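You operate a simulated robot arm through the tools that you are given. There is no shell and no other tool.

You run a simulated two-armed robot. Do the job below in one go: nothing can be reset, and whatever is moved stays where it is left.

Task
Move the upright book from the teen bin into cart 2's top row.
Fine: raise the bin's floor first and lower it after; spine out, bookend pushed up to it; the lying books stay.

Only the result counts: the job must be done as asked and must still hold three seconds after the hand-in. Knocking over, shifting, dropping, spilling or breaking anything else fails it.

Robot
Two 7-joint arms with fingered hands on one trunk that stands fixed in place. Base frame: the origin is at the foot of the trunk, x ahead of it, y to its left, z up. Readings come in mm, rad, newtons and seconds.
The left shoulder is at [42, 163, 1061], the right one opposite. Payload 4 kg a hand.
The TCP of each hand is the grasp point between the finger pads, 36 mm short of the fingertips. In the tool frame z runs along the fingers and y along their closing line. The gripper opens to 124 mm. The gripper's body begins 42 mm behind the TCP. The gripper is a hand of 4 fingers: y runs from the thumb to the fingers, the wrist lies at [-15, -99, -189] in the tool frame.
Orientation is that of the tool frame in the base frame, as a unit quaternion [w, x, y, z]. With the fingers straight down and the wrist toward the robot, the tool's x, y and z point along [0, 1, 0], [1, 0, 0] and [0, 0, -1] of the base frame.

Tools
- The arms move only by the tool nudge_tool. It takes "left_commands", "right_commands" or both (then of equal length, played together; a hand with none holds still); each is a list of rows, each a list of 6 numbers: the shift along the tool's x, y, z in cm, then the turn, a rotation vector about the tool's x, y, z in rad. In form: [[dx, dy, dz, rx, ry, rz], ...]. A call has 1 to 20 rows; each row shifts and turns the commanded pose from where the row before left it, along the tool's axes as they then stand. Each row takes 0.2 s and may step no farther than 50 mm and 0.15 rad from the row before; otherwise, the whole call is refused. A pose out of reach is approached as far as the arm can. The call stops where the force on the tool passes 40 N (or 10 N more than at its start, if that is more) or the arm is blocked; 0.2 s more then pass. In this call time passes only in rows, and 0.2 s behind the last. The reply holds the time, the measured pose of the TCP, the force on the tool along the base axes, the opening and the grip force, in the units named above and with some noise, with the torque about the TCP (base axes, N m) and any sound that the robot's microphone picked up, and new pictures: "pictures" is both (left out), scene, wrist or none (wrist: the cameras of the hands that moved).
- Cameras (640 x 400 px; columns grow to the right, rows downward): "scene" is now at [109.6, 62.3, 1270.1]; the picture's right is [0.75, -0.65, -0.12], its down [-0.54, -0.51, -0.67] and it looks along [0.38, 0.57, -0.73] (base axes); focal length 214 px, centre (320, 200). "left" rides on the left gripper at [-75, -86, -123] in its tool frame; the picture's right is [-0.70, -0.34, 0.63], its down [0.64, -0.68, 0.35] and it looks along [0.32, 0.65, 0.69] (tool axes); focal length 275 px, centre (320, 200). "right" rides on the right gripper at [75, -86, -123] in its tool frame; the picture's right is [-0.70, 0.34, -0.63], its down [-0.65, -0.68, 0.35] and it looks along [-0.32, 0.65, 0.69] (tool axes); focal length 275 px, centre (320, 200).
- move_column(by): slides the trunk up (or, below 0, down) by that many mm; the arms and the scene camera ride with it, the base frame stays. It gives what a move gives, with no picture.
- finger_targets(index, middle, ring, thumb_bend, thumb_turn, hand): sets how far each is bent, from 0 (flat) to 1 (curled in); at 0.3 the hand is open as for a grip, at 0.7 the pads meet at the TCP. One left out holds its place. A second passes; each finger stops where it meets its share of the squeeze, and holds until it gets a number again. It is the only way to open and close the hand. It gives what a move gives, with no picture; readings hold the bend of each and the force on the fingers (four entries, about 0 where the hand has none), thumb and palm. thumb_turn goes from beside the hand (0) to across from the fingers (1), as for a grip.
- aim_head(pan, tilt): turns the head with the scene camera to pan (to the left, within 1.501 rad either way) and tilt (down, from -0.506 to 1.204), counted from straight ahead of the robot. It gives what a move gives, and a new picture of the scene camera.
- measure_at(camera, pixels): for up to 12 pixels [column, row] of the newest picture of that camera ("zoom" is the newest enlarged one), the place [x, y, z] in the base frame of the surface seen there, good to about 3 mm. The clock stands still meanwhile.
- close_up(camera, box): a new picture of the part [left, top, right, bottom] of that camera's present view, enlarged. The clock stands still meanwhile.
- sign_off(): hands the job in; it is judged then, once.

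Open the grippers and draw the arms clear of the work before you hand the job in, unless the task says otherwise.

The tools are called by a JSON object that holds its "op" and its "data". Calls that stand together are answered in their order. nudge_tool: Moves the arms, as the interface text tells. Its arguments: {"type":"object","properties":{"left_commands":{"type":"array","items":{"type":"array","items":{"type":"number"}}},"right_commands":{"type":"array","items":{"type":"array","items":{"type":"number"}}},"pictures":{"type":"string","enum":["both","scene","wrist","none"]}},"required":[]} The other tools are called the same way: move_column (by) slides the trunk up or down; finger_targets (index, middle, ring, thumb_bend, thumb_turn, hand) moves the fingers one by one; aim_head (pan, tilt) turns the head that bears the scene camera; measure_at (camera, pixels) gives the place of the surface under pixels of a picture; close_up (camera, box) takes an enlarged picture of a part of a camera's view; sign_off () hands the job in.

At the start:

```text
time: 0.0
left_tool_pos: [417.3, 634.8, 1186.5]
left_tool_rot: [0.0, 0.708, 0.707, -0.001]
left_contact_force: [0.2, -0.4, 0.1]
left_ft_torque: [-0.02, 0.01, -0.05]
left_gripper_width: 123.8
left_grip_force: 0.0
left_shape: jaw
left_bend: [0.3, 0.3, 0.3, 0.3, 0.98]
left_finger forces: [0.0, 0.0, 0.0, 0.1, 0.0, 0.0]
right_tool_pos: [726.4, 118.2, 1236.7]
right_tool_rot: [-0.001, 0.707, 0.707, 0.0]
right_contact_force: [-0.7, -0.7, -0.1]
right_ft_torque: [-0.01, 0.02, 0.01]
right_gripper_width: 123.5
right_grip_force: 0.1
right_shape: jaw
right_bend: [0.3, 0.3, 0.3, 0.3, 0.98]
right_finger forces: [0.0, 0.0, 0.0, 0.1, 0.0, 0.0]
trunk travel left (down, up): [-225.0, 253.0]
head pan, tilt: [0.862, 0.731]
```

scene: 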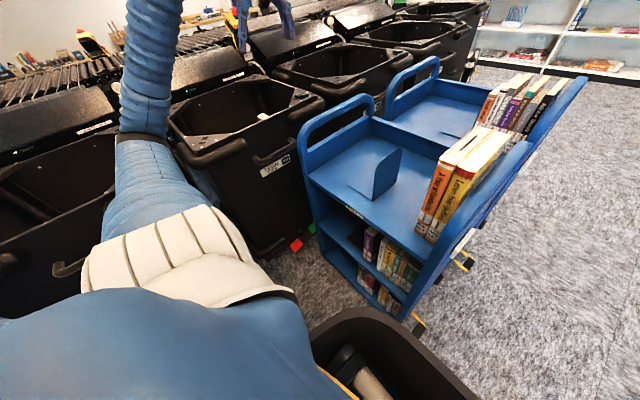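
right: 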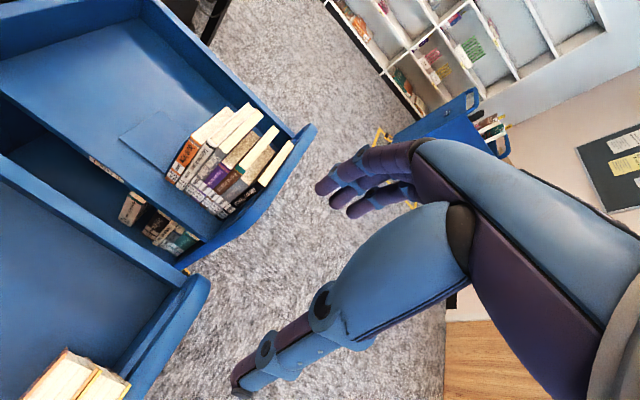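
left: 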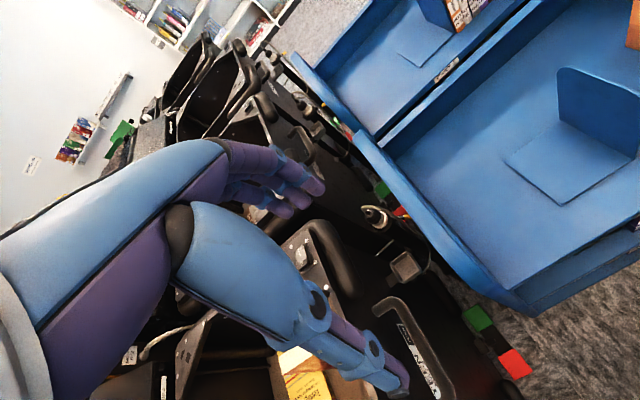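

I begin by looking around: the scene picture shows two carts (near one at 400,170, farther one at 450,100) and several black bins on the left. I turn the head to see more of the bins and the labels.

{"op": "aim_head", "data": {"pan": 1.3, "tilt": 0.7}}

{"op": "close_up", "data": {"camera": "left", "box": [240, 160, 560, 400]}}

```text
time: 0.9
left_tool_pos: [416.4, 635.4, 1186.1]
left_tool_rot: [-0.001, 0.707, 0.707, 0.0]
left_contact_force: [-0.2, 0.7, -0.2]
left_ft_torque: [0.01, -0.01, 0.0]
left_gripper_width: 123.9
left_grip_force: 0.0
left_shape: jaw
left_bend: [0.3, 0.3, 0.3, 0.3, 0.98]
left_finger forces: [0.1, 0.0, 0.1, 0.0, 0.0, 0.0]
right_tool_pos: [727.2, 119.3, 1235.2]
right_tool_rot: [-0.001, 0.707, 0.707, 0.0]
right_contact_force: [-0.4, -0.1, -0.4]
right_ft_torque: [0.02, -0.02, 0.02]
right_gripper_width: 123.6
right_grip_force: 0.1
right_shape: jaw
right_bend: [0.3, 0.3, 0.3, 0.3, 0.98]
right_finger forces: [0.0, 0.0, 0.0, 0.0, 0.1, 0.1]
trunk travel left (down, up): [-225.0, 253.0]
head pan, tilt: [1.3, 0.7]
```

scene: 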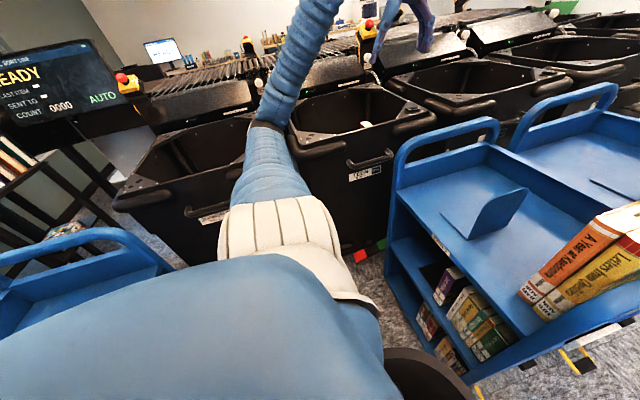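

```text
1.67 times, centred on (400, 280) of left
```

zoom: 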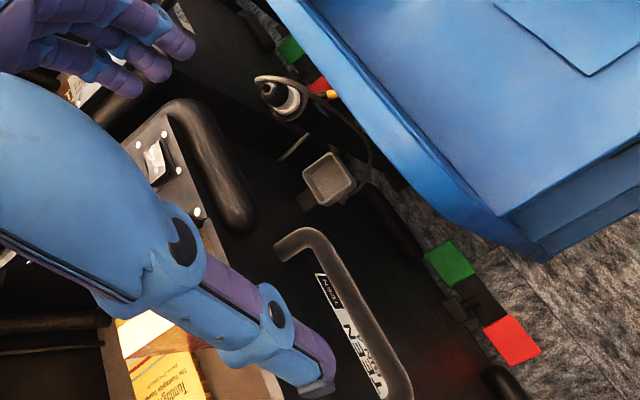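

The teen bin is under the left hand (label "TEEN" near left 410,360); there's a switch-like box on its rim and a plug and socket on its side. I zoom into the scene picture for the labels, rims and carts.

{"op": "close_up", "data": {"camera": "scene", "box": [250, 60, 450, 190]}}

{"op": "close_up", "data": {"camera": "scene", "box": [380, 80, 640, 260]}}

{"op": "close_up", "data": {"camera": "scene", "box": [100, 90, 260, 240]}}

{"op": "close_up", "data": {"camera": "left", "box": [100, 200, 400, 400]}}

{"op": "close_up", "data": {"camera": "left", "box": [340, 180, 540, 400]}}

```text
3.08 times, centred on (350, 125) of scene
```

zoom: 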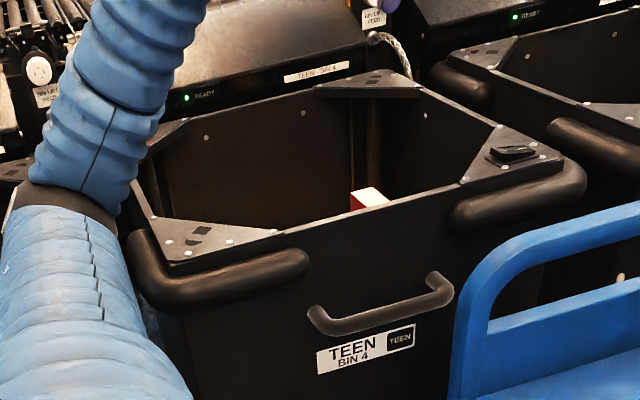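

```text
2.22 times, centred on (510, 170) of scene
```

zoom: 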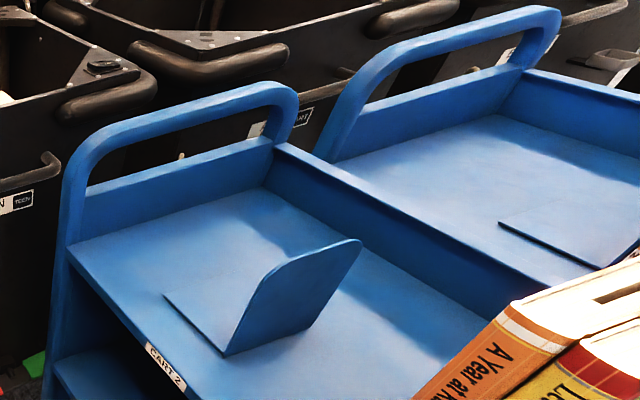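

```text
2.67 times, centred on (180, 165) of scene
```

zoom: 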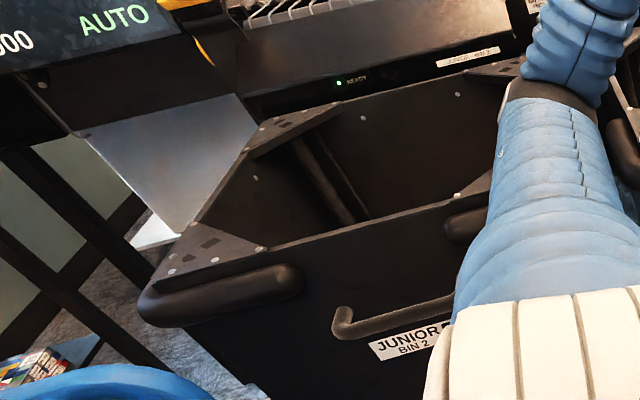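

```text
2.00 times, centred on (250, 300) of left
```

zoom: 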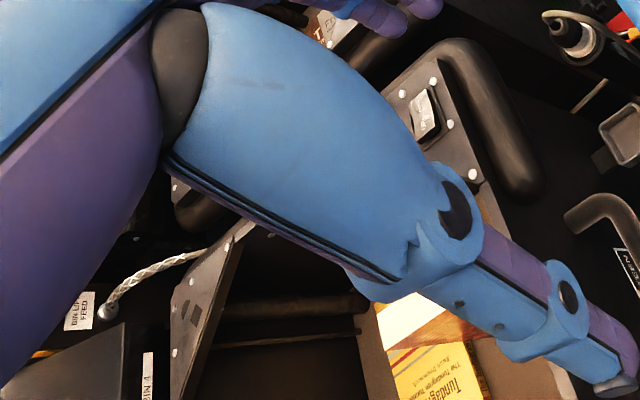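

```text
1.82 times, centred on (440, 290) of left
```

zoom: 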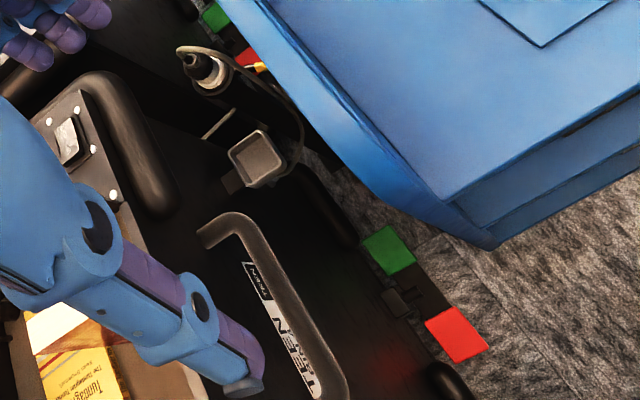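

I measure key points in the left camera's picture: bin rim switch, plug, dock, handle, pedals, and the cart.

{"op": "measure_at", "data": {"camera": "left", "pixels": [[303, 257], [372, 214], [408, 264], [405, 340], [478, 319], [514, 364], [300, 365], [300, 390], [330, 240], [490, 260], [190, 345], [150, 330]]}}

{"op": "measure_at", "data": {"camera": "scene", "pixels": [[365, 125], [410, 112], [290, 125], [310, 145], [366, 165], [355, 92], [358, 256], [382, 243], [380, 160], [450, 180], [490, 215], [540, 290]]}}

```text
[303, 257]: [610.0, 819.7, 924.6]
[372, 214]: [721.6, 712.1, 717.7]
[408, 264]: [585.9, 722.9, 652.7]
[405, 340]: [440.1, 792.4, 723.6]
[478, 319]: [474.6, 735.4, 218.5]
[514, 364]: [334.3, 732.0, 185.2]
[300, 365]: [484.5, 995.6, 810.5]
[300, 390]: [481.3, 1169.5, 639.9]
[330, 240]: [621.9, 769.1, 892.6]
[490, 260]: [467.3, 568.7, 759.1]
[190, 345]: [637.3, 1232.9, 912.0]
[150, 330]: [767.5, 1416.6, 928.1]
```

```text
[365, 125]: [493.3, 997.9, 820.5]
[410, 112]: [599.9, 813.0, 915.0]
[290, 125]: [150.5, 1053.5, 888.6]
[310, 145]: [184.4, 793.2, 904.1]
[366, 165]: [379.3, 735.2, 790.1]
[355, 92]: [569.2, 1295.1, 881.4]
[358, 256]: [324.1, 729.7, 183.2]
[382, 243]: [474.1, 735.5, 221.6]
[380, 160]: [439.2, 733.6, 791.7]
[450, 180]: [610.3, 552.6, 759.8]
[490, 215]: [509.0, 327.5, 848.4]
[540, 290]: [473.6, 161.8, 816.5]
```

Zoomed pictures seem sharp, so I zoom in tightly on the plug, dock, the rim switch, and the pedals.

{"op": "close_up", "data": {"camera": "left", "box": [350, 190, 440, 290]}}

{"op": "close_up", "data": {"camera": "left", "box": [440, 290, 550, 400]}}

{"op": "close_up", "data": {"camera": "left", "box": [270, 210, 370, 300]}}

{"op": "close_up", "data": {"camera": "scene", "box": [330, 230, 400, 275]}}

{"op": "close_up", "data": {"camera": "scene", "box": [280, 60, 400, 140]}}

```text
4.00 times, centred on (395, 240) of left
```

zoom: 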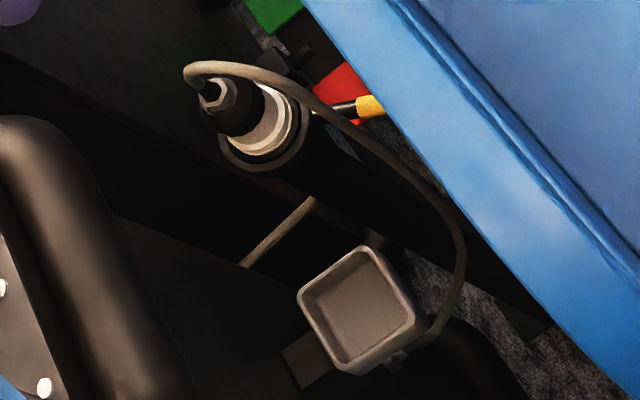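

```text
3.64 times, centred on (495, 345) of left
```

zoom: 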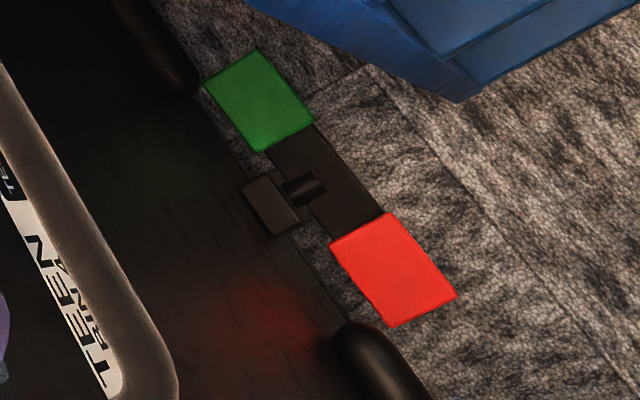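

```text
4.44 times, centred on (320, 255) of left
```

zoom: 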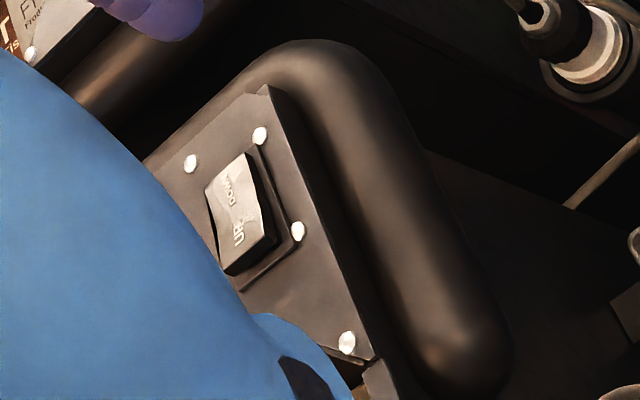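

```text
8.89 times, centred on (365, 252) of scene
```

zoom: 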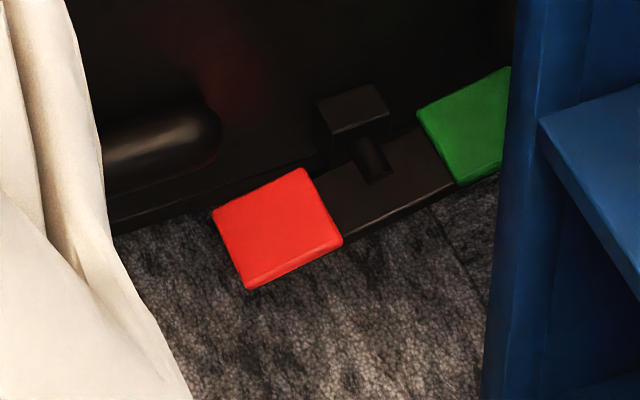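

```text
5.00 times, centred on (340, 100) of scene
```

zoom: 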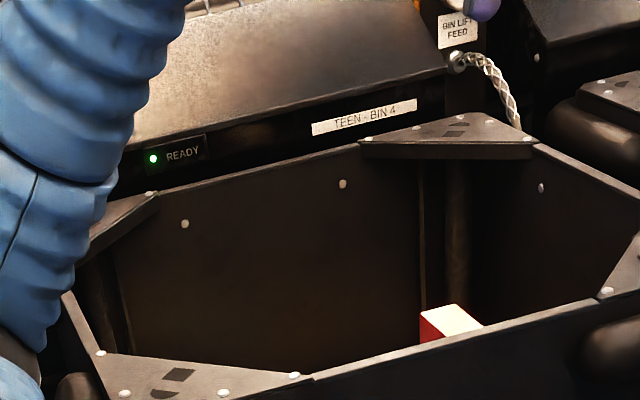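

The rim corner has an UP/DOWN rocker switch (zoom 240,210) at about (610, 820, 925). I yaw the left hand in place about 1 rad so its wrist camera looks into the teen bin.

{"op": "nudge_tool", "data": {"left_commands": [[0, 0, 0, 0, 0, -0.15], [0, 0, 0, 0, 0, -0.15], [0, 0, 0, 0, 0, -0.15], [0, 0, 0, 0, 0, -0.15], [0, 0, 0, 0, 0, -0.15], [0, 0, 0, 0, 0, -0.15], [0, 0, 0, 0, 0, -0.15]], "pictures": "both"}}

```text
time: 2.7
left_tool_pos: [334.6, 645.5, 1226.7]
left_tool_rot: [0.136, 0.283, 0.949, 0.039]
left_contact_force: [-0.2, 0.5, 0.6]
left_ft_torque: [0.06, 0.01, 0.01]
left_gripper_width: 123.8
left_grip_force: 0.1
left_shape: jaw
left_bend: [0.3, 0.3, 0.3, 0.3, 0.98]
left_finger forces: [0.1, 0.0, 0.1, 0.0, 0.0, 0.1]
left hand out of reach, approached as far as the arm can: row 6, 7
right_tool_pos: [728.7, 119.7, 1236.0]
right_tool_rot: [-0.001, 0.707, 0.707, 0.0]
right_contact_force: [-0.3, -0.6, -0.4]
right_ft_torque: [0.05, 0.02, -0.04]
right_gripper_width: 123.9
right_grip_force: 0.1
right_shape: jaw
right_bend: [0.3, 0.3, 0.3, 0.3, 0.98]
right_finger forces: [0.0, 0.1, 0.0, 0.0, 0.0, 0.0]
trunk travel left (down, up): [-225.0, 253.0]
head pan, tilt: [1.3, 0.7]
stopped in row 7 (left hand): the arm was blocked; the commanded pose is now the measured one
```

scene: 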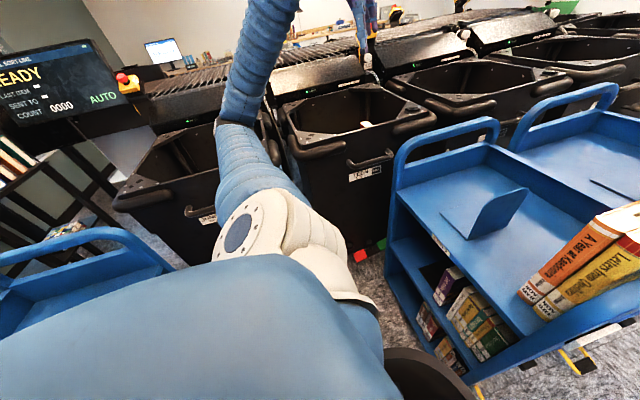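
left: 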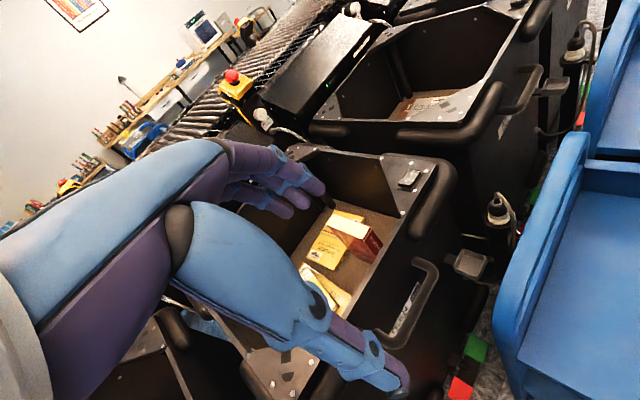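

Now the left picture shows the bin's inside: an upright reddish book at (355,240) and yellow lying books at (330,245) and (320,290). I zoom in and measure.

{"op": "close_up", "data": {"camera": "left", "box": [280, 180, 440, 300]}}

{"op": "close_up", "data": {"camera": "left", "box": [420, 170, 560, 300]}}

{"op": "measure_at", "data": {"camera": "left", "pixels": [[332, 223], [368, 232], [380, 245], [368, 262], [350, 245], [330, 240], [385, 215], [325, 290], [345, 300], [405, 180], [295, 255], [345, 180]]}}

{"op": "close_up", "data": {"camera": "left", "box": [540, 0, 640, 200]}}

```text
3.33 times, centred on (360, 240) of left
```

zoom: 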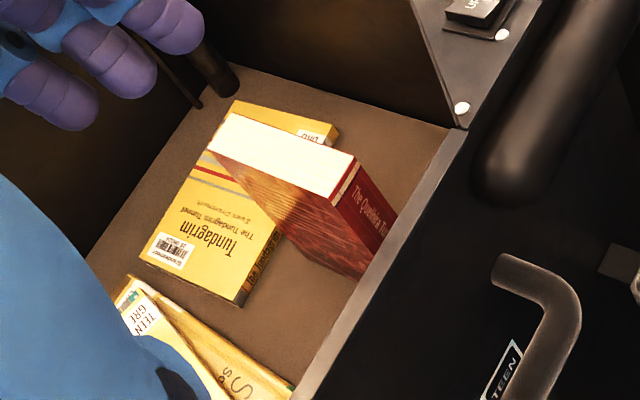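

```text
3.08 times, centred on (490, 235) of left
```

zoom: 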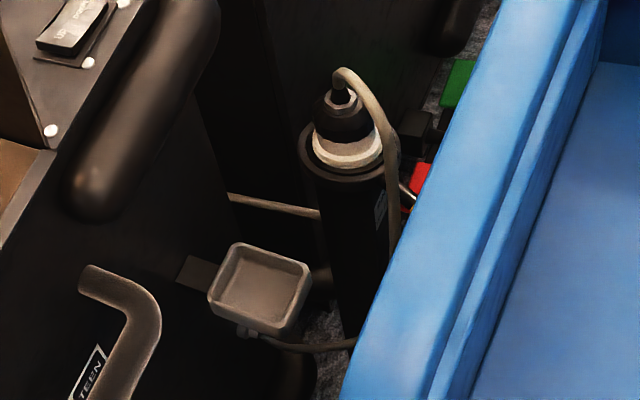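

```text
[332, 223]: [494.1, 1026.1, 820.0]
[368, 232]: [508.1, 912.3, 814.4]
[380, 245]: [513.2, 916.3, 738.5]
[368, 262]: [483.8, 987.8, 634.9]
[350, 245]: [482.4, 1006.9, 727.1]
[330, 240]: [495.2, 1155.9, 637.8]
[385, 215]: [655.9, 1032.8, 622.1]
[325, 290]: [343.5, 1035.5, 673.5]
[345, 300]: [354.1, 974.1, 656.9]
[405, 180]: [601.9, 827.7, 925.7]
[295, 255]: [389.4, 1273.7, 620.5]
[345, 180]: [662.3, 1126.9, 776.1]
```

```text
2.00 times, centred on (590, 100) of left
```

zoom: 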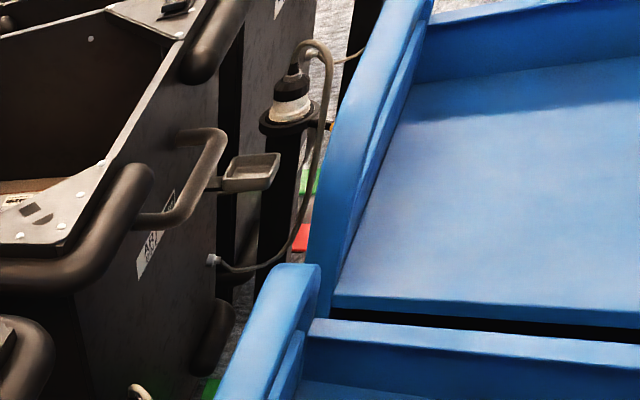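

Upright book: spine (red, "The Quentra…") faces the robot side at y≈912, top z≈817, floor z≈622. Next I aim the head at the near cart to survey the top row and bookend.

{"op": "aim_head", "data": {"pan": 0.6, "tilt": 0.75}}

{"op": "close_up", "data": {"camera": "scene", "box": [200, 50, 520, 250]}}

```text
time: 3.8
left_tool_pos: [334.2, 646.9, 1226.8]
left_tool_rot: [0.136, 0.284, 0.948, 0.039]
left_contact_force: [0.2, 0.1, 0.9]
left_ft_torque: [-0.03, 0.04, 0.05]
left_gripper_width: 123.8
left_grip_force: 0.0
left_shape: jaw
left_bend: [0.3, 0.3, 0.3, 0.3, 0.98]
left_finger forces: [0.1, 0.0, 0.0, 0.1, 0.0, 0.0]
right_tool_pos: [726.2, 120.3, 1236.9]
right_tool_rot: [0.0, 0.706, 0.708, 0.001]
right_contact_force: [-0.2, 0.1, 0.5]
right_ft_torque: [0.03, 0.0, 0.02]
right_gripper_width: 123.8
right_grip_force: 0.0
right_shape: jaw
right_bend: [0.3, 0.3, 0.3, 0.3, 0.98]
right_finger forces: [0.0, 0.0, 0.1, 0.0, 0.0, 0.1]
trunk travel left (down, up): [-225.0, 253.0]
head pan, tilt: [0.6, 0.75]
```

scene: 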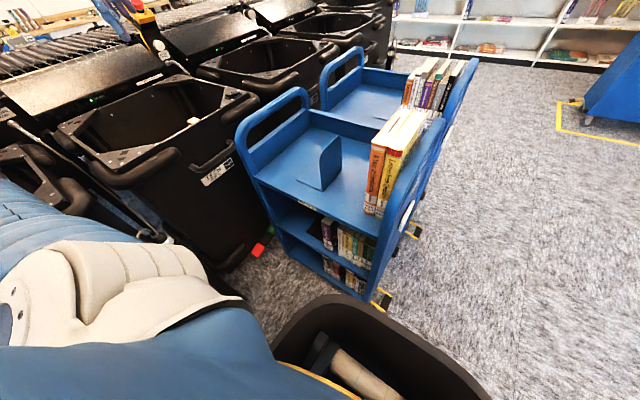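

```text
2.00 times, centred on (360, 150) of scene
```

zoom: 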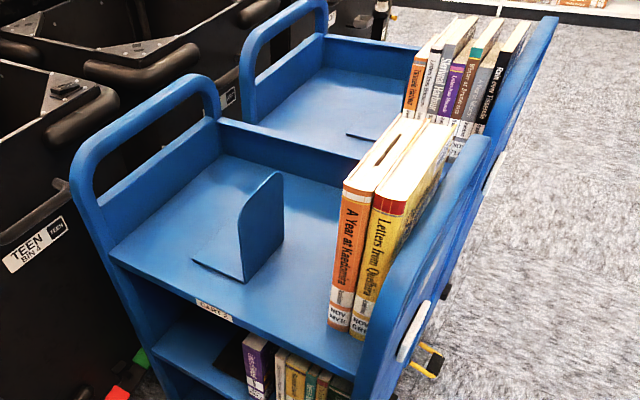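

I measure cart 2's top-row geometry: books at zoom (355,240)/(390,240), bookend plate at (260,230), shelf surface and walls.

{"op": "measure_at", "data": {"camera": "zoom", "pixels": [[346, 188], [372, 195], [404, 210], [330, 325], [348, 328], [362, 335], [244, 280], [240, 218], [278, 175], [282, 240], [195, 262], [300, 320]]}}

{"op": "measure_at", "data": {"camera": "zoom", "pixels": [[420, 118], [445, 125], [400, 120], [365, 165], [330, 190], [300, 145], [310, 160], [120, 240], [215, 160], [214, 307], [420, 180], [250, 240]]}}

{"op": "close_up", "data": {"camera": "scene", "box": [280, 90, 440, 230]}}

{"op": "close_up", "data": {"camera": "right", "box": [0, 150, 250, 400]}}

```text
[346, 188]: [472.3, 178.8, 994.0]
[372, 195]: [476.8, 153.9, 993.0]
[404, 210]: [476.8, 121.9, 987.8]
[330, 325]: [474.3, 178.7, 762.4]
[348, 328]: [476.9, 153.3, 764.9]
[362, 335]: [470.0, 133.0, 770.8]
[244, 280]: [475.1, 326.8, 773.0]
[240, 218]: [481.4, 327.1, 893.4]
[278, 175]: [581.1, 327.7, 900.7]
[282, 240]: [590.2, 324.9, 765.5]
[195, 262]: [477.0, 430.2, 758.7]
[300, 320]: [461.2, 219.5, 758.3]
```

```text
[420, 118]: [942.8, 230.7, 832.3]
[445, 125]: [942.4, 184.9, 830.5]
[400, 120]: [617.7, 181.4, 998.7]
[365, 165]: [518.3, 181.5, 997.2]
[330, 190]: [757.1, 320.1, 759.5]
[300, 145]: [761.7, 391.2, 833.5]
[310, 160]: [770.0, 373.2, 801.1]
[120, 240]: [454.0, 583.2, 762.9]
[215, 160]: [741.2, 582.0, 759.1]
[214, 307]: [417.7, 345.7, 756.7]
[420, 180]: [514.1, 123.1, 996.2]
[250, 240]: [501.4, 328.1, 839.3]
```

```text
2.86 times, centred on (360, 160) of scene
```

zoom: 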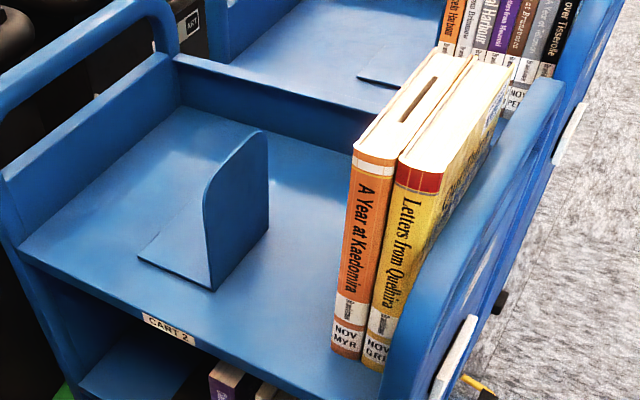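

```text
1.60 times, centred on (125, 275) of right
```

zoom: 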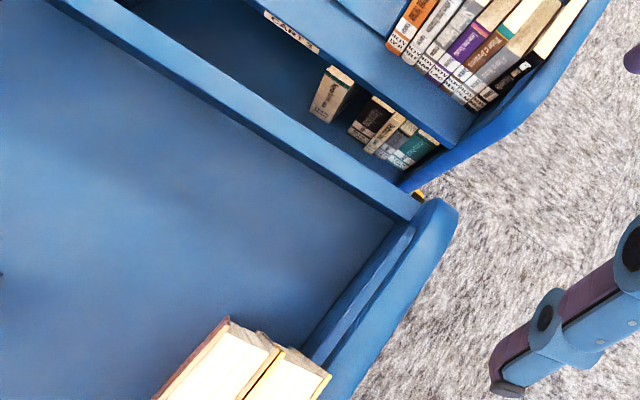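

Shelf z≈759; orange book's left face at y≈180, spines at x≈474; bookend plate at y≈327 (x 475–590, base extending to y≈430). Now I zoom on the rocker switch and the bin rim from the left camera.

{"op": "close_up", "data": {"camera": "left", "box": [380, 155, 440, 200]}}

{"op": "measure_at", "data": {"camera": "zoom", "pixels": [[275, 180], [300, 190], [325, 215], [345, 170], [280, 230], [240, 250], [320, 270], [360, 240], [220, 200], [310, 150], [260, 210], [400, 200]]}}

```text
8.89 times, centred on (410, 178) of left
```

zoom: 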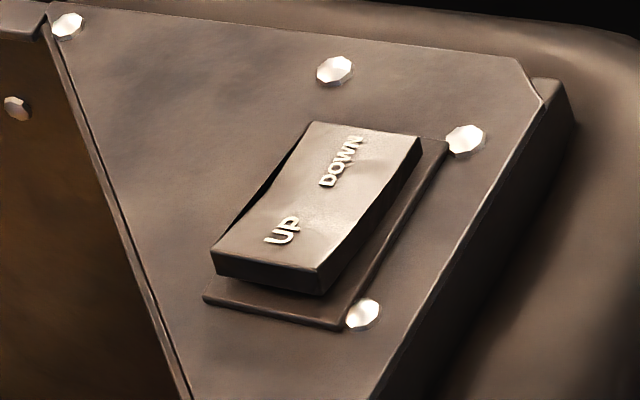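

```text
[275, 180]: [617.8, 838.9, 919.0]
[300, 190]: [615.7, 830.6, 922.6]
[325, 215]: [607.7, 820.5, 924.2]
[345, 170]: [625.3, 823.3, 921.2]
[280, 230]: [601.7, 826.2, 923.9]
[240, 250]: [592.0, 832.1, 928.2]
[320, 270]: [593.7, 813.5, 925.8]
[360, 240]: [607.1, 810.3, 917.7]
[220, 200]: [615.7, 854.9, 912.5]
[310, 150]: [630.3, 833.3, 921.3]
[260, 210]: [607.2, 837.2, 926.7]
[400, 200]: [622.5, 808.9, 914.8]
```

The rocker's UP end is at about (597, 825, 927) and DOWN at (632, 826, 921). I make the left hand point with the index finger: index flat, others curled.

{"op": "finger_targets", "data": {"hand": "left", "index": 0.3, "middle": 1.0, "ring": 1.0}}

{"op": "close_up", "data": {"camera": "left", "box": [0, 0, 640, 400]}}

```text
time: 4.8
left_tool_pos: [335.2, 647.7, 1226.2]
left_tool_rot: [0.136, 0.283, 0.949, 0.04]
left_contact_force: [0.2, 0.6, -0.4]
left_ft_torque: [0.02, -0.01, -0.02]
left_gripper_width: 122.9
left_grip_force: 0.0
left_shape: fingers
left_bend: [0.3, 1.0, 1.0, 0.3, 0.98]
left_finger forces: [0.0, 0.0, 0.0, 0.0, 0.1, 0.1]
right_tool_pos: [726.5, 121.0, 1236.3]
right_tool_rot: [0.0, 0.707, 0.707, 0.0]
right_contact_force: [-0.9, -0.2, -0.6]
right_ft_torque: [-0.03, 0.01, -0.02]
right_gripper_width: 123.6
right_grip_force: 0.2
right_shape: jaw
right_bend: [0.3, 0.3, 0.3, 0.3, 0.98]
right_finger forces: [0.0, 0.1, 0.0, 0.1, 0.1, 0.1]
trunk travel left (down, up): [-225.0, 253.0]
head pan, tilt: [0.6, 0.75]
```

```text
1.00 times, centred on (320, 200) of left (not enlarged: the box is as wide or as high as the picture)
```

zoom: 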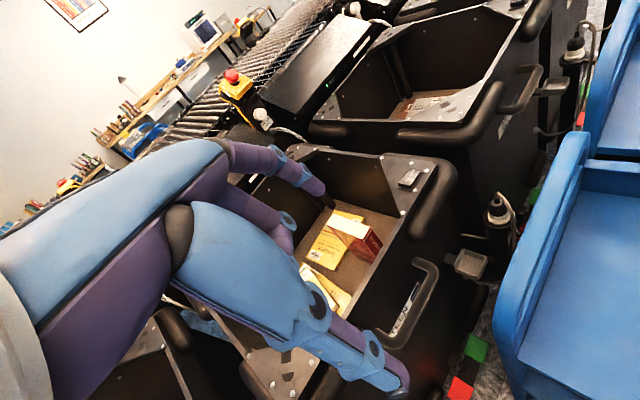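

Index fingertip shows at (322,192) and the thumb tip at (398,384). I measure these to find the tip in the tool frame.

{"op": "measure_at", "data": {"camera": "left", "pixels": [[320, 188], [323, 194], [315, 194], [305, 178], [290, 170], [265, 160], [400, 380], [390, 375], [375, 355], [285, 240], [250, 205], [60, 230]]}}

{"op": "close_up", "data": {"camera": "left", "box": [220, 120, 360, 260]}}

```text
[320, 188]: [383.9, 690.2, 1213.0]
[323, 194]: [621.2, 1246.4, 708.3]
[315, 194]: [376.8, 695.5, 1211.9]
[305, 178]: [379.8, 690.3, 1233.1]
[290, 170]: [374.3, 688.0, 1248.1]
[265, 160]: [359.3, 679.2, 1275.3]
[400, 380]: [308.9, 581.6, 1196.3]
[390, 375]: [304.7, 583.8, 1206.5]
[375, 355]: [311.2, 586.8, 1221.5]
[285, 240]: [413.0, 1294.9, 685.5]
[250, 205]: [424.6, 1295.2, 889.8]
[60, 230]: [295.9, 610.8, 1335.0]
```

```text
2.86 times, centred on (290, 190) of left
```

zoom: 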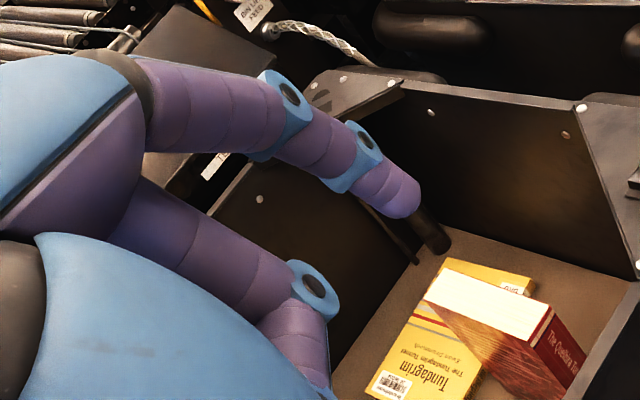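

Index tip sits at about tool (-5, 60, 32). I first bring the left hand back to a straight-down pose with yaw about 40°, then slide it toward the switch at height.

{"op": "nudge_tool", "data": {"left_commands": [[0, 0, 0, 0.063, 0.072, 0.097], [0, 0, 0, 0.063, 0.072, 0.097], [0, 0, 0, 0.063, 0.072, 0.097]], "pictures": "none"}}

```text
time: 5.6
left_tool_pos: [334.6, 652.3, 1218.3]
left_tool_rot: [0.001, 0.425, 0.905, -0.001]
left_contact_force: [0.3, -0.4, -0.7]
left_ft_torque: [-0.03, -0.02, 0.0]
left_gripper_width: 123.0
left_grip_force: 0.1
left_shape: fingers
left_bend: [0.3, 1.0, 1.0, 0.3, 0.98]
left_finger forces: [0.1, 0.0, 0.0, 0.1, 0.0, 0.0]
left hand out of reach, approached as far as the arm can: row 3
right_tool_pos: [726.8, 120.7, 1235.7]
right_tool_rot: [-0.001, 0.707, 0.708, 0.0]
right_contact_force: [0.0, 0.2, -0.4]
right_ft_torque: [-0.04, 0.0, 0.0]
right_gripper_width: 123.6
right_grip_force: 0.0
right_shape: jaw
right_bend: [0.3, 0.3, 0.3, 0.3, 0.98]
right_finger forces: [0.1, 0.1, 0.1, 0.0, 0.0, 0.1]
trunk travel left (down, up): [-225.0, 253.0]
head pan, tilt: [0.6, 0.75]
```

Orientation is now straight down at yaw ≈40°. I slide 258 mm toward the switch at height, in 6 rows.

{"op": "nudge_tool", "data": {"left_commands": [[-0.48, 4.28, 0, 0, 0, 0], [-0.48, 4.28, 0, 0, 0, 0], [-0.48, 4.28, 0, 0, 0, 0], [-0.48, 4.28, 0, 0, 0, 0], [-0.48, 4.28, 0, 0, 0, 0], [-0.48, 4.28, 0, 0, 0, 0]], "pictures": "both"}}

```text
time: 7.0
left_tool_pos: [550.9, 793.1, 1216.7]
left_tool_rot: [-0.001, 0.423, 0.906, -0.001]
left_contact_force: [0.7, -1.1, -0.4]
left_ft_torque: [-0.01, 0.03, 0.0]
left_gripper_width: 122.9
left_grip_force: 0.0
left_shape: fingers
left_bend: [0.3, 1.0, 1.0, 0.3, 0.98]
left_finger forces: [0.1, 0.0, 0.1, 0.0, 0.0, 0.0]
right_tool_pos: [727.0, 120.7, 1235.6]
right_tool_rot: [-0.001, 0.706, 0.708, 0.0]
right_contact_force: [-0.2, -0.6, -0.2]
right_ft_torque: [-0.02, 0.03, 0.02]
right_gripper_width: 123.4
right_grip_force: 0.1
right_shape: jaw
right_bend: [0.3, 0.3, 0.3, 0.3, 0.98]
right_finger forces: [0.0, 0.1, 0.0, 0.1, 0.1, 0.0]
trunk travel left (down, up): [-225.0, 253.0]
head pan, tilt: [0.6, 0.75]
```

scene: 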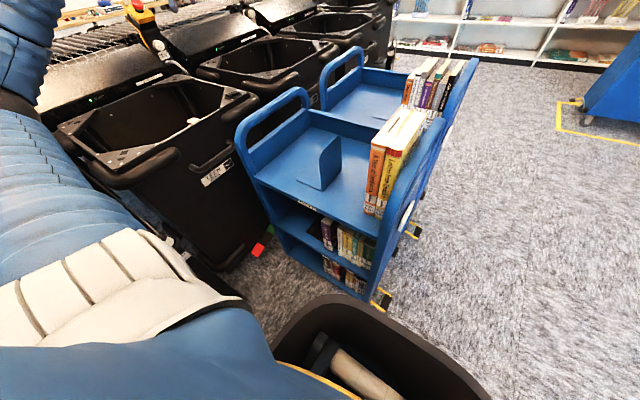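
left: 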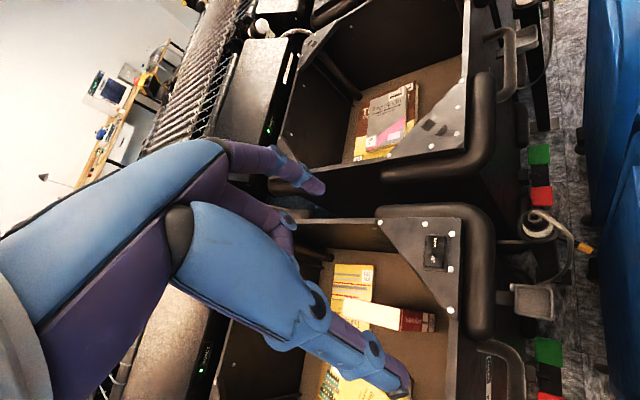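

The left camera now looks down into the bin; the book's top is at (385,316), rocker at (436,252). I zoom and measure the book and the rocker again from this angle.

{"op": "close_up", "data": {"camera": "left", "box": [300, 220, 480, 400]}}

{"op": "measure_at", "data": {"camera": "left", "pixels": [[345, 303], [345, 320], [400, 311], [402, 330], [434, 314], [433, 330], [370, 300], [350, 290], [340, 345], [390, 345], [436, 242], [436, 262]]}}

{"op": "measure_at", "data": {"camera": "left", "pixels": [[320, 185], [322, 190], [318, 192], [425, 238], [448, 238], [425, 268], [445, 268], [405, 270], [450, 225], [470, 320], [480, 220], [520, 300]]}}

```text
2.22 times, centred on (390, 310) of left
```

zoom: 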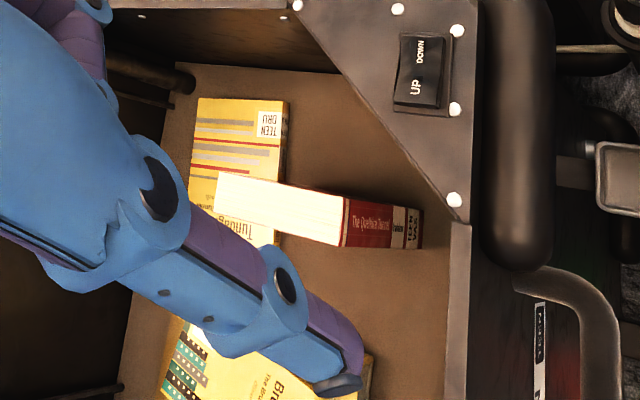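

```text
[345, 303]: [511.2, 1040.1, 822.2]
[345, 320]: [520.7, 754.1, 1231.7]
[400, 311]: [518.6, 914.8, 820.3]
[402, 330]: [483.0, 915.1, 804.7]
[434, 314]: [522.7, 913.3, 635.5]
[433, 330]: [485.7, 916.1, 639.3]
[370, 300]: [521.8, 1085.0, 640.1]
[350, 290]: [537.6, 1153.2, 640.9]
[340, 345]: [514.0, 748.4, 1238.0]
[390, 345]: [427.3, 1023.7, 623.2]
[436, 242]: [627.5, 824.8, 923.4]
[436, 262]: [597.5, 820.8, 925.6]
```

```text
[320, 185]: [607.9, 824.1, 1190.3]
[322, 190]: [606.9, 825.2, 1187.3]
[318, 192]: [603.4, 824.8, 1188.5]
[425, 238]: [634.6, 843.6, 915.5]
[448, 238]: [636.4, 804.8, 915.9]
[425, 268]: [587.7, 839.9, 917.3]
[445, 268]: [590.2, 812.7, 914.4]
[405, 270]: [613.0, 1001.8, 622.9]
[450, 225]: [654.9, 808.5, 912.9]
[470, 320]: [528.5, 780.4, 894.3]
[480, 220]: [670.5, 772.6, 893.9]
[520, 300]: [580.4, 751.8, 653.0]
```

The book measures about x 483–522, y 913–1045, z 622–820 (38 mm thick). The index tip is near (607, 826, 1186); I shift slightly and descend 220 mm to hover over the UP end of the rocker.

{"op": "nudge_tool", "data": {"left_commands": [[0.19, -1.0, 4.0, 0, 0, 0], [0, 0, 4.5, 0, 0, 0], [0, 0, 4.5, 0, 0, 0], [0, 0, 4.5, 0, 0, 0], [0, 0, 4.5, 0, 0, 0]], "pictures": "both"}}

{"op": "close_up", "data": {"camera": "left", "box": [260, 120, 400, 240]}}

```text
time: 8.2
left_tool_pos: [542.8, 771.1, 1018.7]
left_tool_rot: [-0.007, 0.422, 0.906, 0.012]
left_contact_force: [-0.9, 0.7, 0.0]
left_ft_torque: [0.01, -0.17, -0.03]
left_gripper_width: 123.4
left_grip_force: 0.1
left_shape: fingers
left_bend: [0.3, 1.0, 1.0, 0.3, 0.97]
left_finger forces: [0.0, 0.0, 0.0, 0.0, 0.0, 0.0]
right_tool_pos: [725.8, 99.5, 1239.3]
right_tool_rot: [-0.006, 0.707, 0.707, 0.006]
right_contact_force: [0.8, 0.2, 0.2]
right_ft_torque: [0.03, 0.07, 0.0]
right_gripper_width: 123.8
right_grip_force: 0.1
right_shape: jaw
right_bend: [0.3, 0.3, 0.3, 0.3, 0.98]
right_finger forces: [0.1, 0.0, 0.1, 0.1, 0.0, 0.0]
trunk travel left (down, up): [-225.0, 253.0]
head pan, tilt: [0.6, 0.75]
```

scene: 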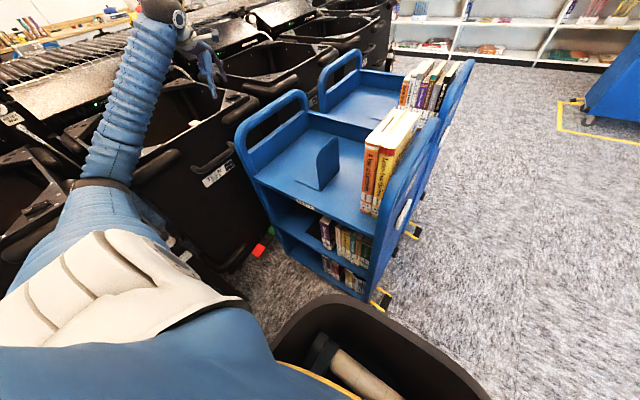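
left: 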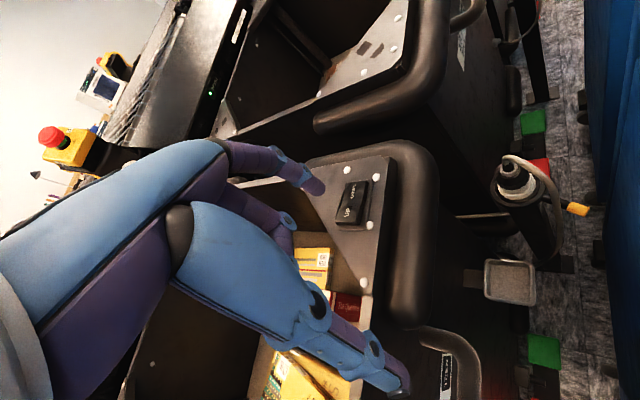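

```text
3.33 times, centred on (330, 180) of left
```

zoom: 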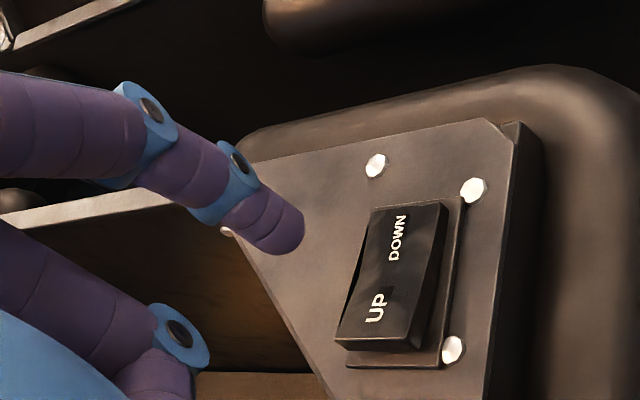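

Both hands shifted about 20 mm in −y and up (right hand too), so the left arm may be leaning on something near its elbow. I look at the arm with the head before going on.

{"op": "aim_head", "data": {"pan": 1.15, "tilt": 0.85}}

{"op": "measure_at", "data": {"camera": "scene", "pixels": [[320, 200], [300, 150], [250, 200], [350, 100], [400, 100], [300, 250], [220, 150], [330, 300]]}}

```text
time: 9.1
left_tool_pos: [544.9, 773.5, 1019.1]
left_tool_rot: [-0.006, 0.422, 0.906, 0.012]
left_contact_force: [0.2, 0.9, 0.8]
left_ft_torque: [0.02, 0.0, -0.01]
left_gripper_width: 123.0
left_grip_force: 0.1
left_shape: fingers
left_bend: [0.3, 1.0, 1.0, 0.3, 0.97]
left_finger forces: [0.0, 0.0, 0.0, 0.0, 0.1, 0.0]
right_tool_pos: [726.6, 100.5, 1239.5]
right_tool_rot: [-0.006, 0.706, 0.708, 0.005]
right_contact_force: [-1.0, 0.5, -0.7]
right_ft_torque: [-0.01, 0.03, 0.02]
right_gripper_width: 124.0
right_grip_force: 0.0
right_shape: jaw
right_bend: [0.3, 0.3, 0.3, 0.3, 0.98]
right_finger forces: [0.1, 0.0, 0.0, 0.1, 0.0, 0.1]
trunk travel left (down, up): [-225.0, 253.0]
head pan, tilt: [1.15, 0.85]
```

scene: 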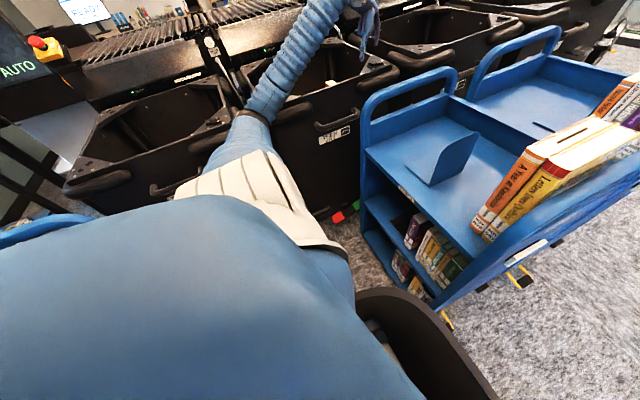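

```text
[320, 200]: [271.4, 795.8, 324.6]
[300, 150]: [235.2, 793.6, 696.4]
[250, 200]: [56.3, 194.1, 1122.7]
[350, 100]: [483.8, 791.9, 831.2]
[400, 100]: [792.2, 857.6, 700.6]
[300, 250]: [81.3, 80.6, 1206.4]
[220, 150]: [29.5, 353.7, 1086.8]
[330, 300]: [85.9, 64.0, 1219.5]
```

I measure points along the forearm (e.g. 255,112; 280,80; 315,30) and zoom in where it crosses the bin rim.

{"op": "measure_at", "data": {"camera": "scene", "pixels": [[240, 135], [255, 112], [265, 95], [280, 75], [300, 50], [320, 20], [250, 95], [235, 108], [280, 110], [200, 165], [270, 130], [340, 10]]}}

{"op": "close_up", "data": {"camera": "scene", "box": [180, 40, 340, 180]}}

{"op": "close_up", "data": {"camera": "scene", "box": [300, 0, 420, 80]}}

```text
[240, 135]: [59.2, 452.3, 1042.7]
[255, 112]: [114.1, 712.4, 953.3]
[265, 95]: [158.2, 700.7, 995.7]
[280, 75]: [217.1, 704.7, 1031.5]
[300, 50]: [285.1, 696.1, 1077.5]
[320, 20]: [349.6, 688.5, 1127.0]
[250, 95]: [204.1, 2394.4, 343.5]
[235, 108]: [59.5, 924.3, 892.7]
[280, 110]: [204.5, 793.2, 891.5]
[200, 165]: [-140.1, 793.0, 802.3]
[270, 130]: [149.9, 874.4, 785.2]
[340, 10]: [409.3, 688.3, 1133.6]
```

```text
2.86 times, centred on (260, 110) of scene
```

zoom: 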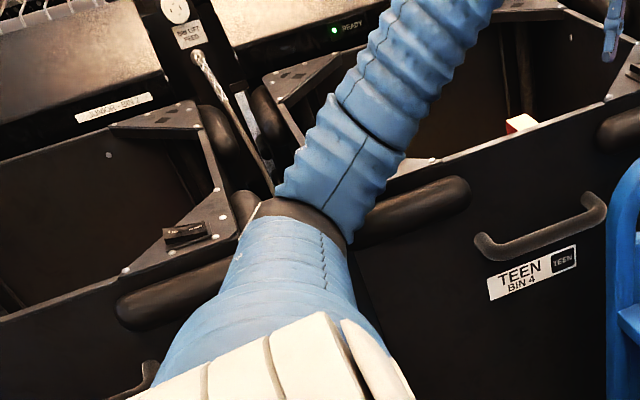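

```text
5.00 times, centred on (360, 40) of scene
```

zoom: 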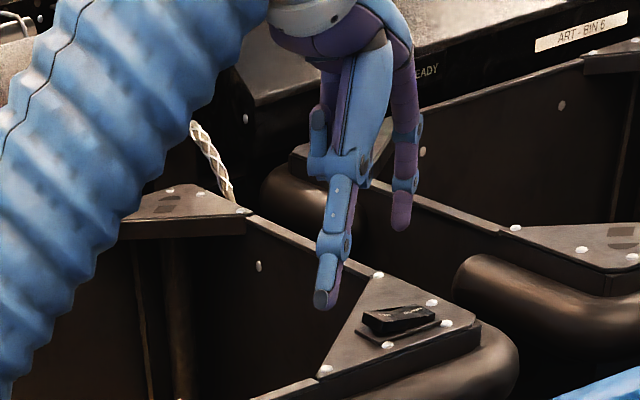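

The left elbow (≈(114, 730, 940)) is resting on the teen bin's front-left bumper. I raise the trunk by 200 mm to lift the elbow off.

{"op": "move_column", "data": {"by": 200}}

{"op": "aim_head", "data": {"pan": 1.05, "tilt": 0.95}}

{"op": "measure_at", "data": {"camera": "left", "pixels": [[350, 190], [346, 215], [372, 175]]}}

```text
time: 11.3
left_tool_pos: [541.2, 788.7, 1197.2]
left_tool_rot: [-0.001, 0.424, 0.906, -0.002]
left_contact_force: [0.6, -0.5, 0.0]
left_ft_torque: [-0.03, -0.01, -0.04]
left_gripper_width: 122.9
left_grip_force: 0.1
left_shape: fingers
left_bend: [0.3, 1.0, 1.0, 0.3, 0.97]
left_finger forces: [0.0, 0.0, 0.0, 0.0, 0.2, 0.1]
right_tool_pos: [727.6, 119.8, 1435.0]
right_tool_rot: [-0.001, 0.707, 0.707, -0.001]
right_contact_force: [0.1, 0.3, -0.1]
right_ft_torque: [0.01, 0.04, 0.02]
right_gripper_width: 123.8
right_grip_force: 0.0
right_shape: jaw
right_bend: [0.3, 0.3, 0.3, 0.3, 0.98]
right_finger forces: [0.1, 0.0, 0.0, 0.0, 0.0, 0.0]
trunk travel left (down, up): [-425.0, 53.0]
head pan, tilt: [1.15, 0.85]
```

```text
time: 12.0
left_tool_pos: [542.2, 788.8, 1197.6]
left_tool_rot: [-0.001, 0.424, 0.906, -0.001]
left_contact_force: [-0.2, 0.2, 0.7]
left_ft_torque: [0.0, -0.01, 0.0]
left_gripper_width: 122.9
left_grip_force: 0.2
left_shape: fingers
left_bend: [0.3, 1.0, 1.0, 0.3, 0.97]
left_finger forces: [0.0, 0.1, 0.0, 0.0, 0.0, 0.0]
right_tool_pos: [726.6, 120.5, 1435.3]
right_tool_rot: [0.0, 0.706, 0.708, 0.0]
right_contact_force: [0.2, 0.6, -0.6]
right_ft_torque: [0.0, -0.02, -0.01]
right_gripper_width: 123.8
right_grip_force: 0.2
right_shape: jaw
right_bend: [0.3, 0.3, 0.3, 0.3, 0.98]
right_finger forces: [0.0, 0.0, 0.0, 0.0, 0.1, 0.0]
trunk travel left (down, up): [-425.0, 53.0]
head pan, tilt: [1.051, 0.949]
```

scene: 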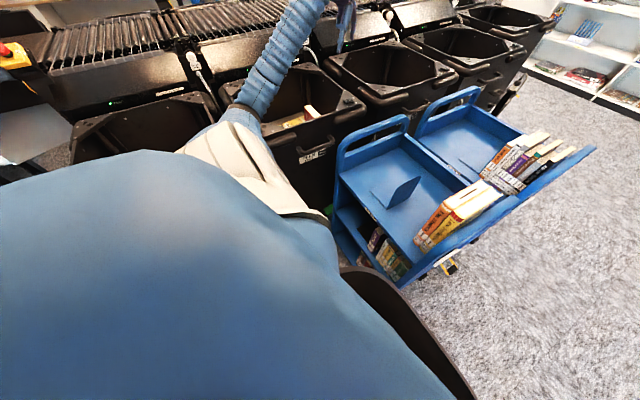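

```text
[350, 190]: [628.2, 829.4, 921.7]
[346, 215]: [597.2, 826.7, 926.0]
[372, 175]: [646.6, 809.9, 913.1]
```

The pose is back to the expected one and the bin hasn't moved. I descend 190 mm toward the rocker, watching for elbow contact.

{"op": "nudge_tool", "data": {"left_commands": [[0, 0, 4.5, 0, 0, 0], [0, 0, 4.5, 0, 0, 0], [0, 0, 4.5, 0, 0, 0], [0, 0, 4.5, 0, 0, 0]], "pictures": "both"}}

{"op": "close_up", "data": {"camera": "left", "box": [260, 100, 400, 240]}}

{"op": "close_up", "data": {"camera": "scene", "box": [180, 0, 400, 180]}}

```text
time: 13.0
left_tool_pos: [540.1, 790.3, 1018.1]
left_tool_rot: [0.0, 0.423, 0.906, -0.001]
left_contact_force: [0.3, 0.0, 0.7]
left_ft_torque: [0.0, -0.02, 0.03]
left_gripper_width: 123.2
left_grip_force: 0.0
left_shape: fingers
left_bend: [0.3, 1.0, 1.0, 0.3, 0.97]
left_finger forces: [0.1, 0.0, 0.0, 0.0, 0.0, 0.0]
right_tool_pos: [726.4, 120.6, 1435.4]
right_tool_rot: [0.0, 0.706, 0.708, 0.0]
right_contact_force: [-0.5, 0.0, 0.9]
right_ft_torque: [-0.02, -0.01, 0.0]
right_gripper_width: 123.9
right_grip_force: 0.0
right_shape: jaw
right_bend: [0.3, 0.3, 0.3, 0.3, 0.98]
right_finger forces: [0.0, 0.0, 0.0, 0.0, 0.0, 0.0]
trunk travel left (down, up): [-425.0, 53.0]
head pan, tilt: [1.051, 0.949]
```

scene: 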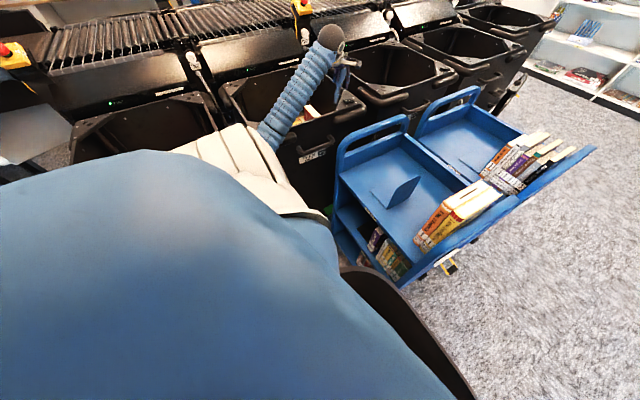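
left: 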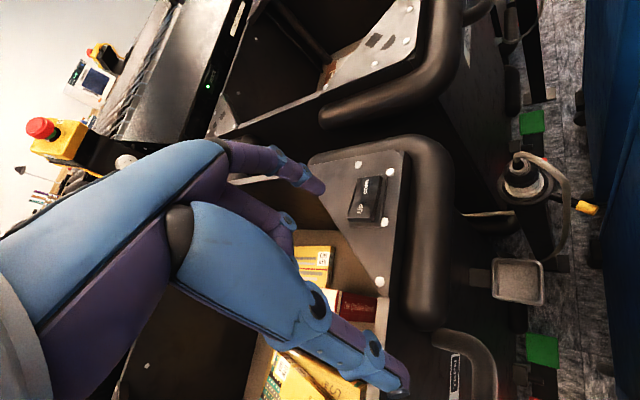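

```text
2.86 times, centred on (330, 170) of left
```

zoom: 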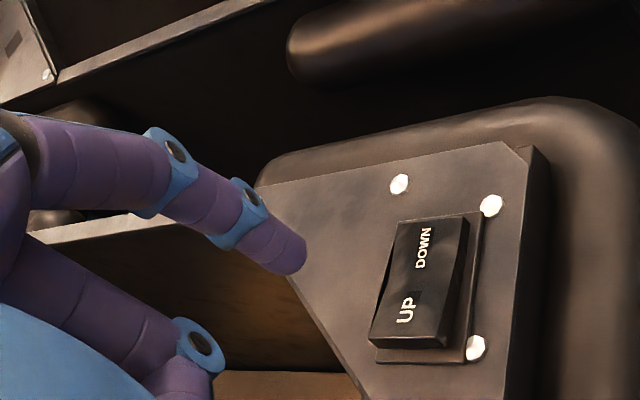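

```text
2.22 times, centred on (290, 90) of scene
```

zoom: 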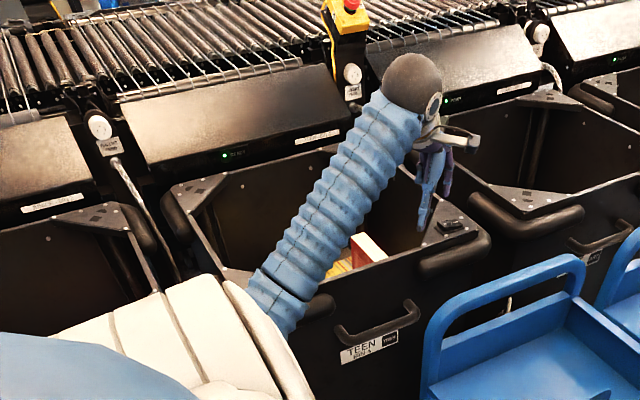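

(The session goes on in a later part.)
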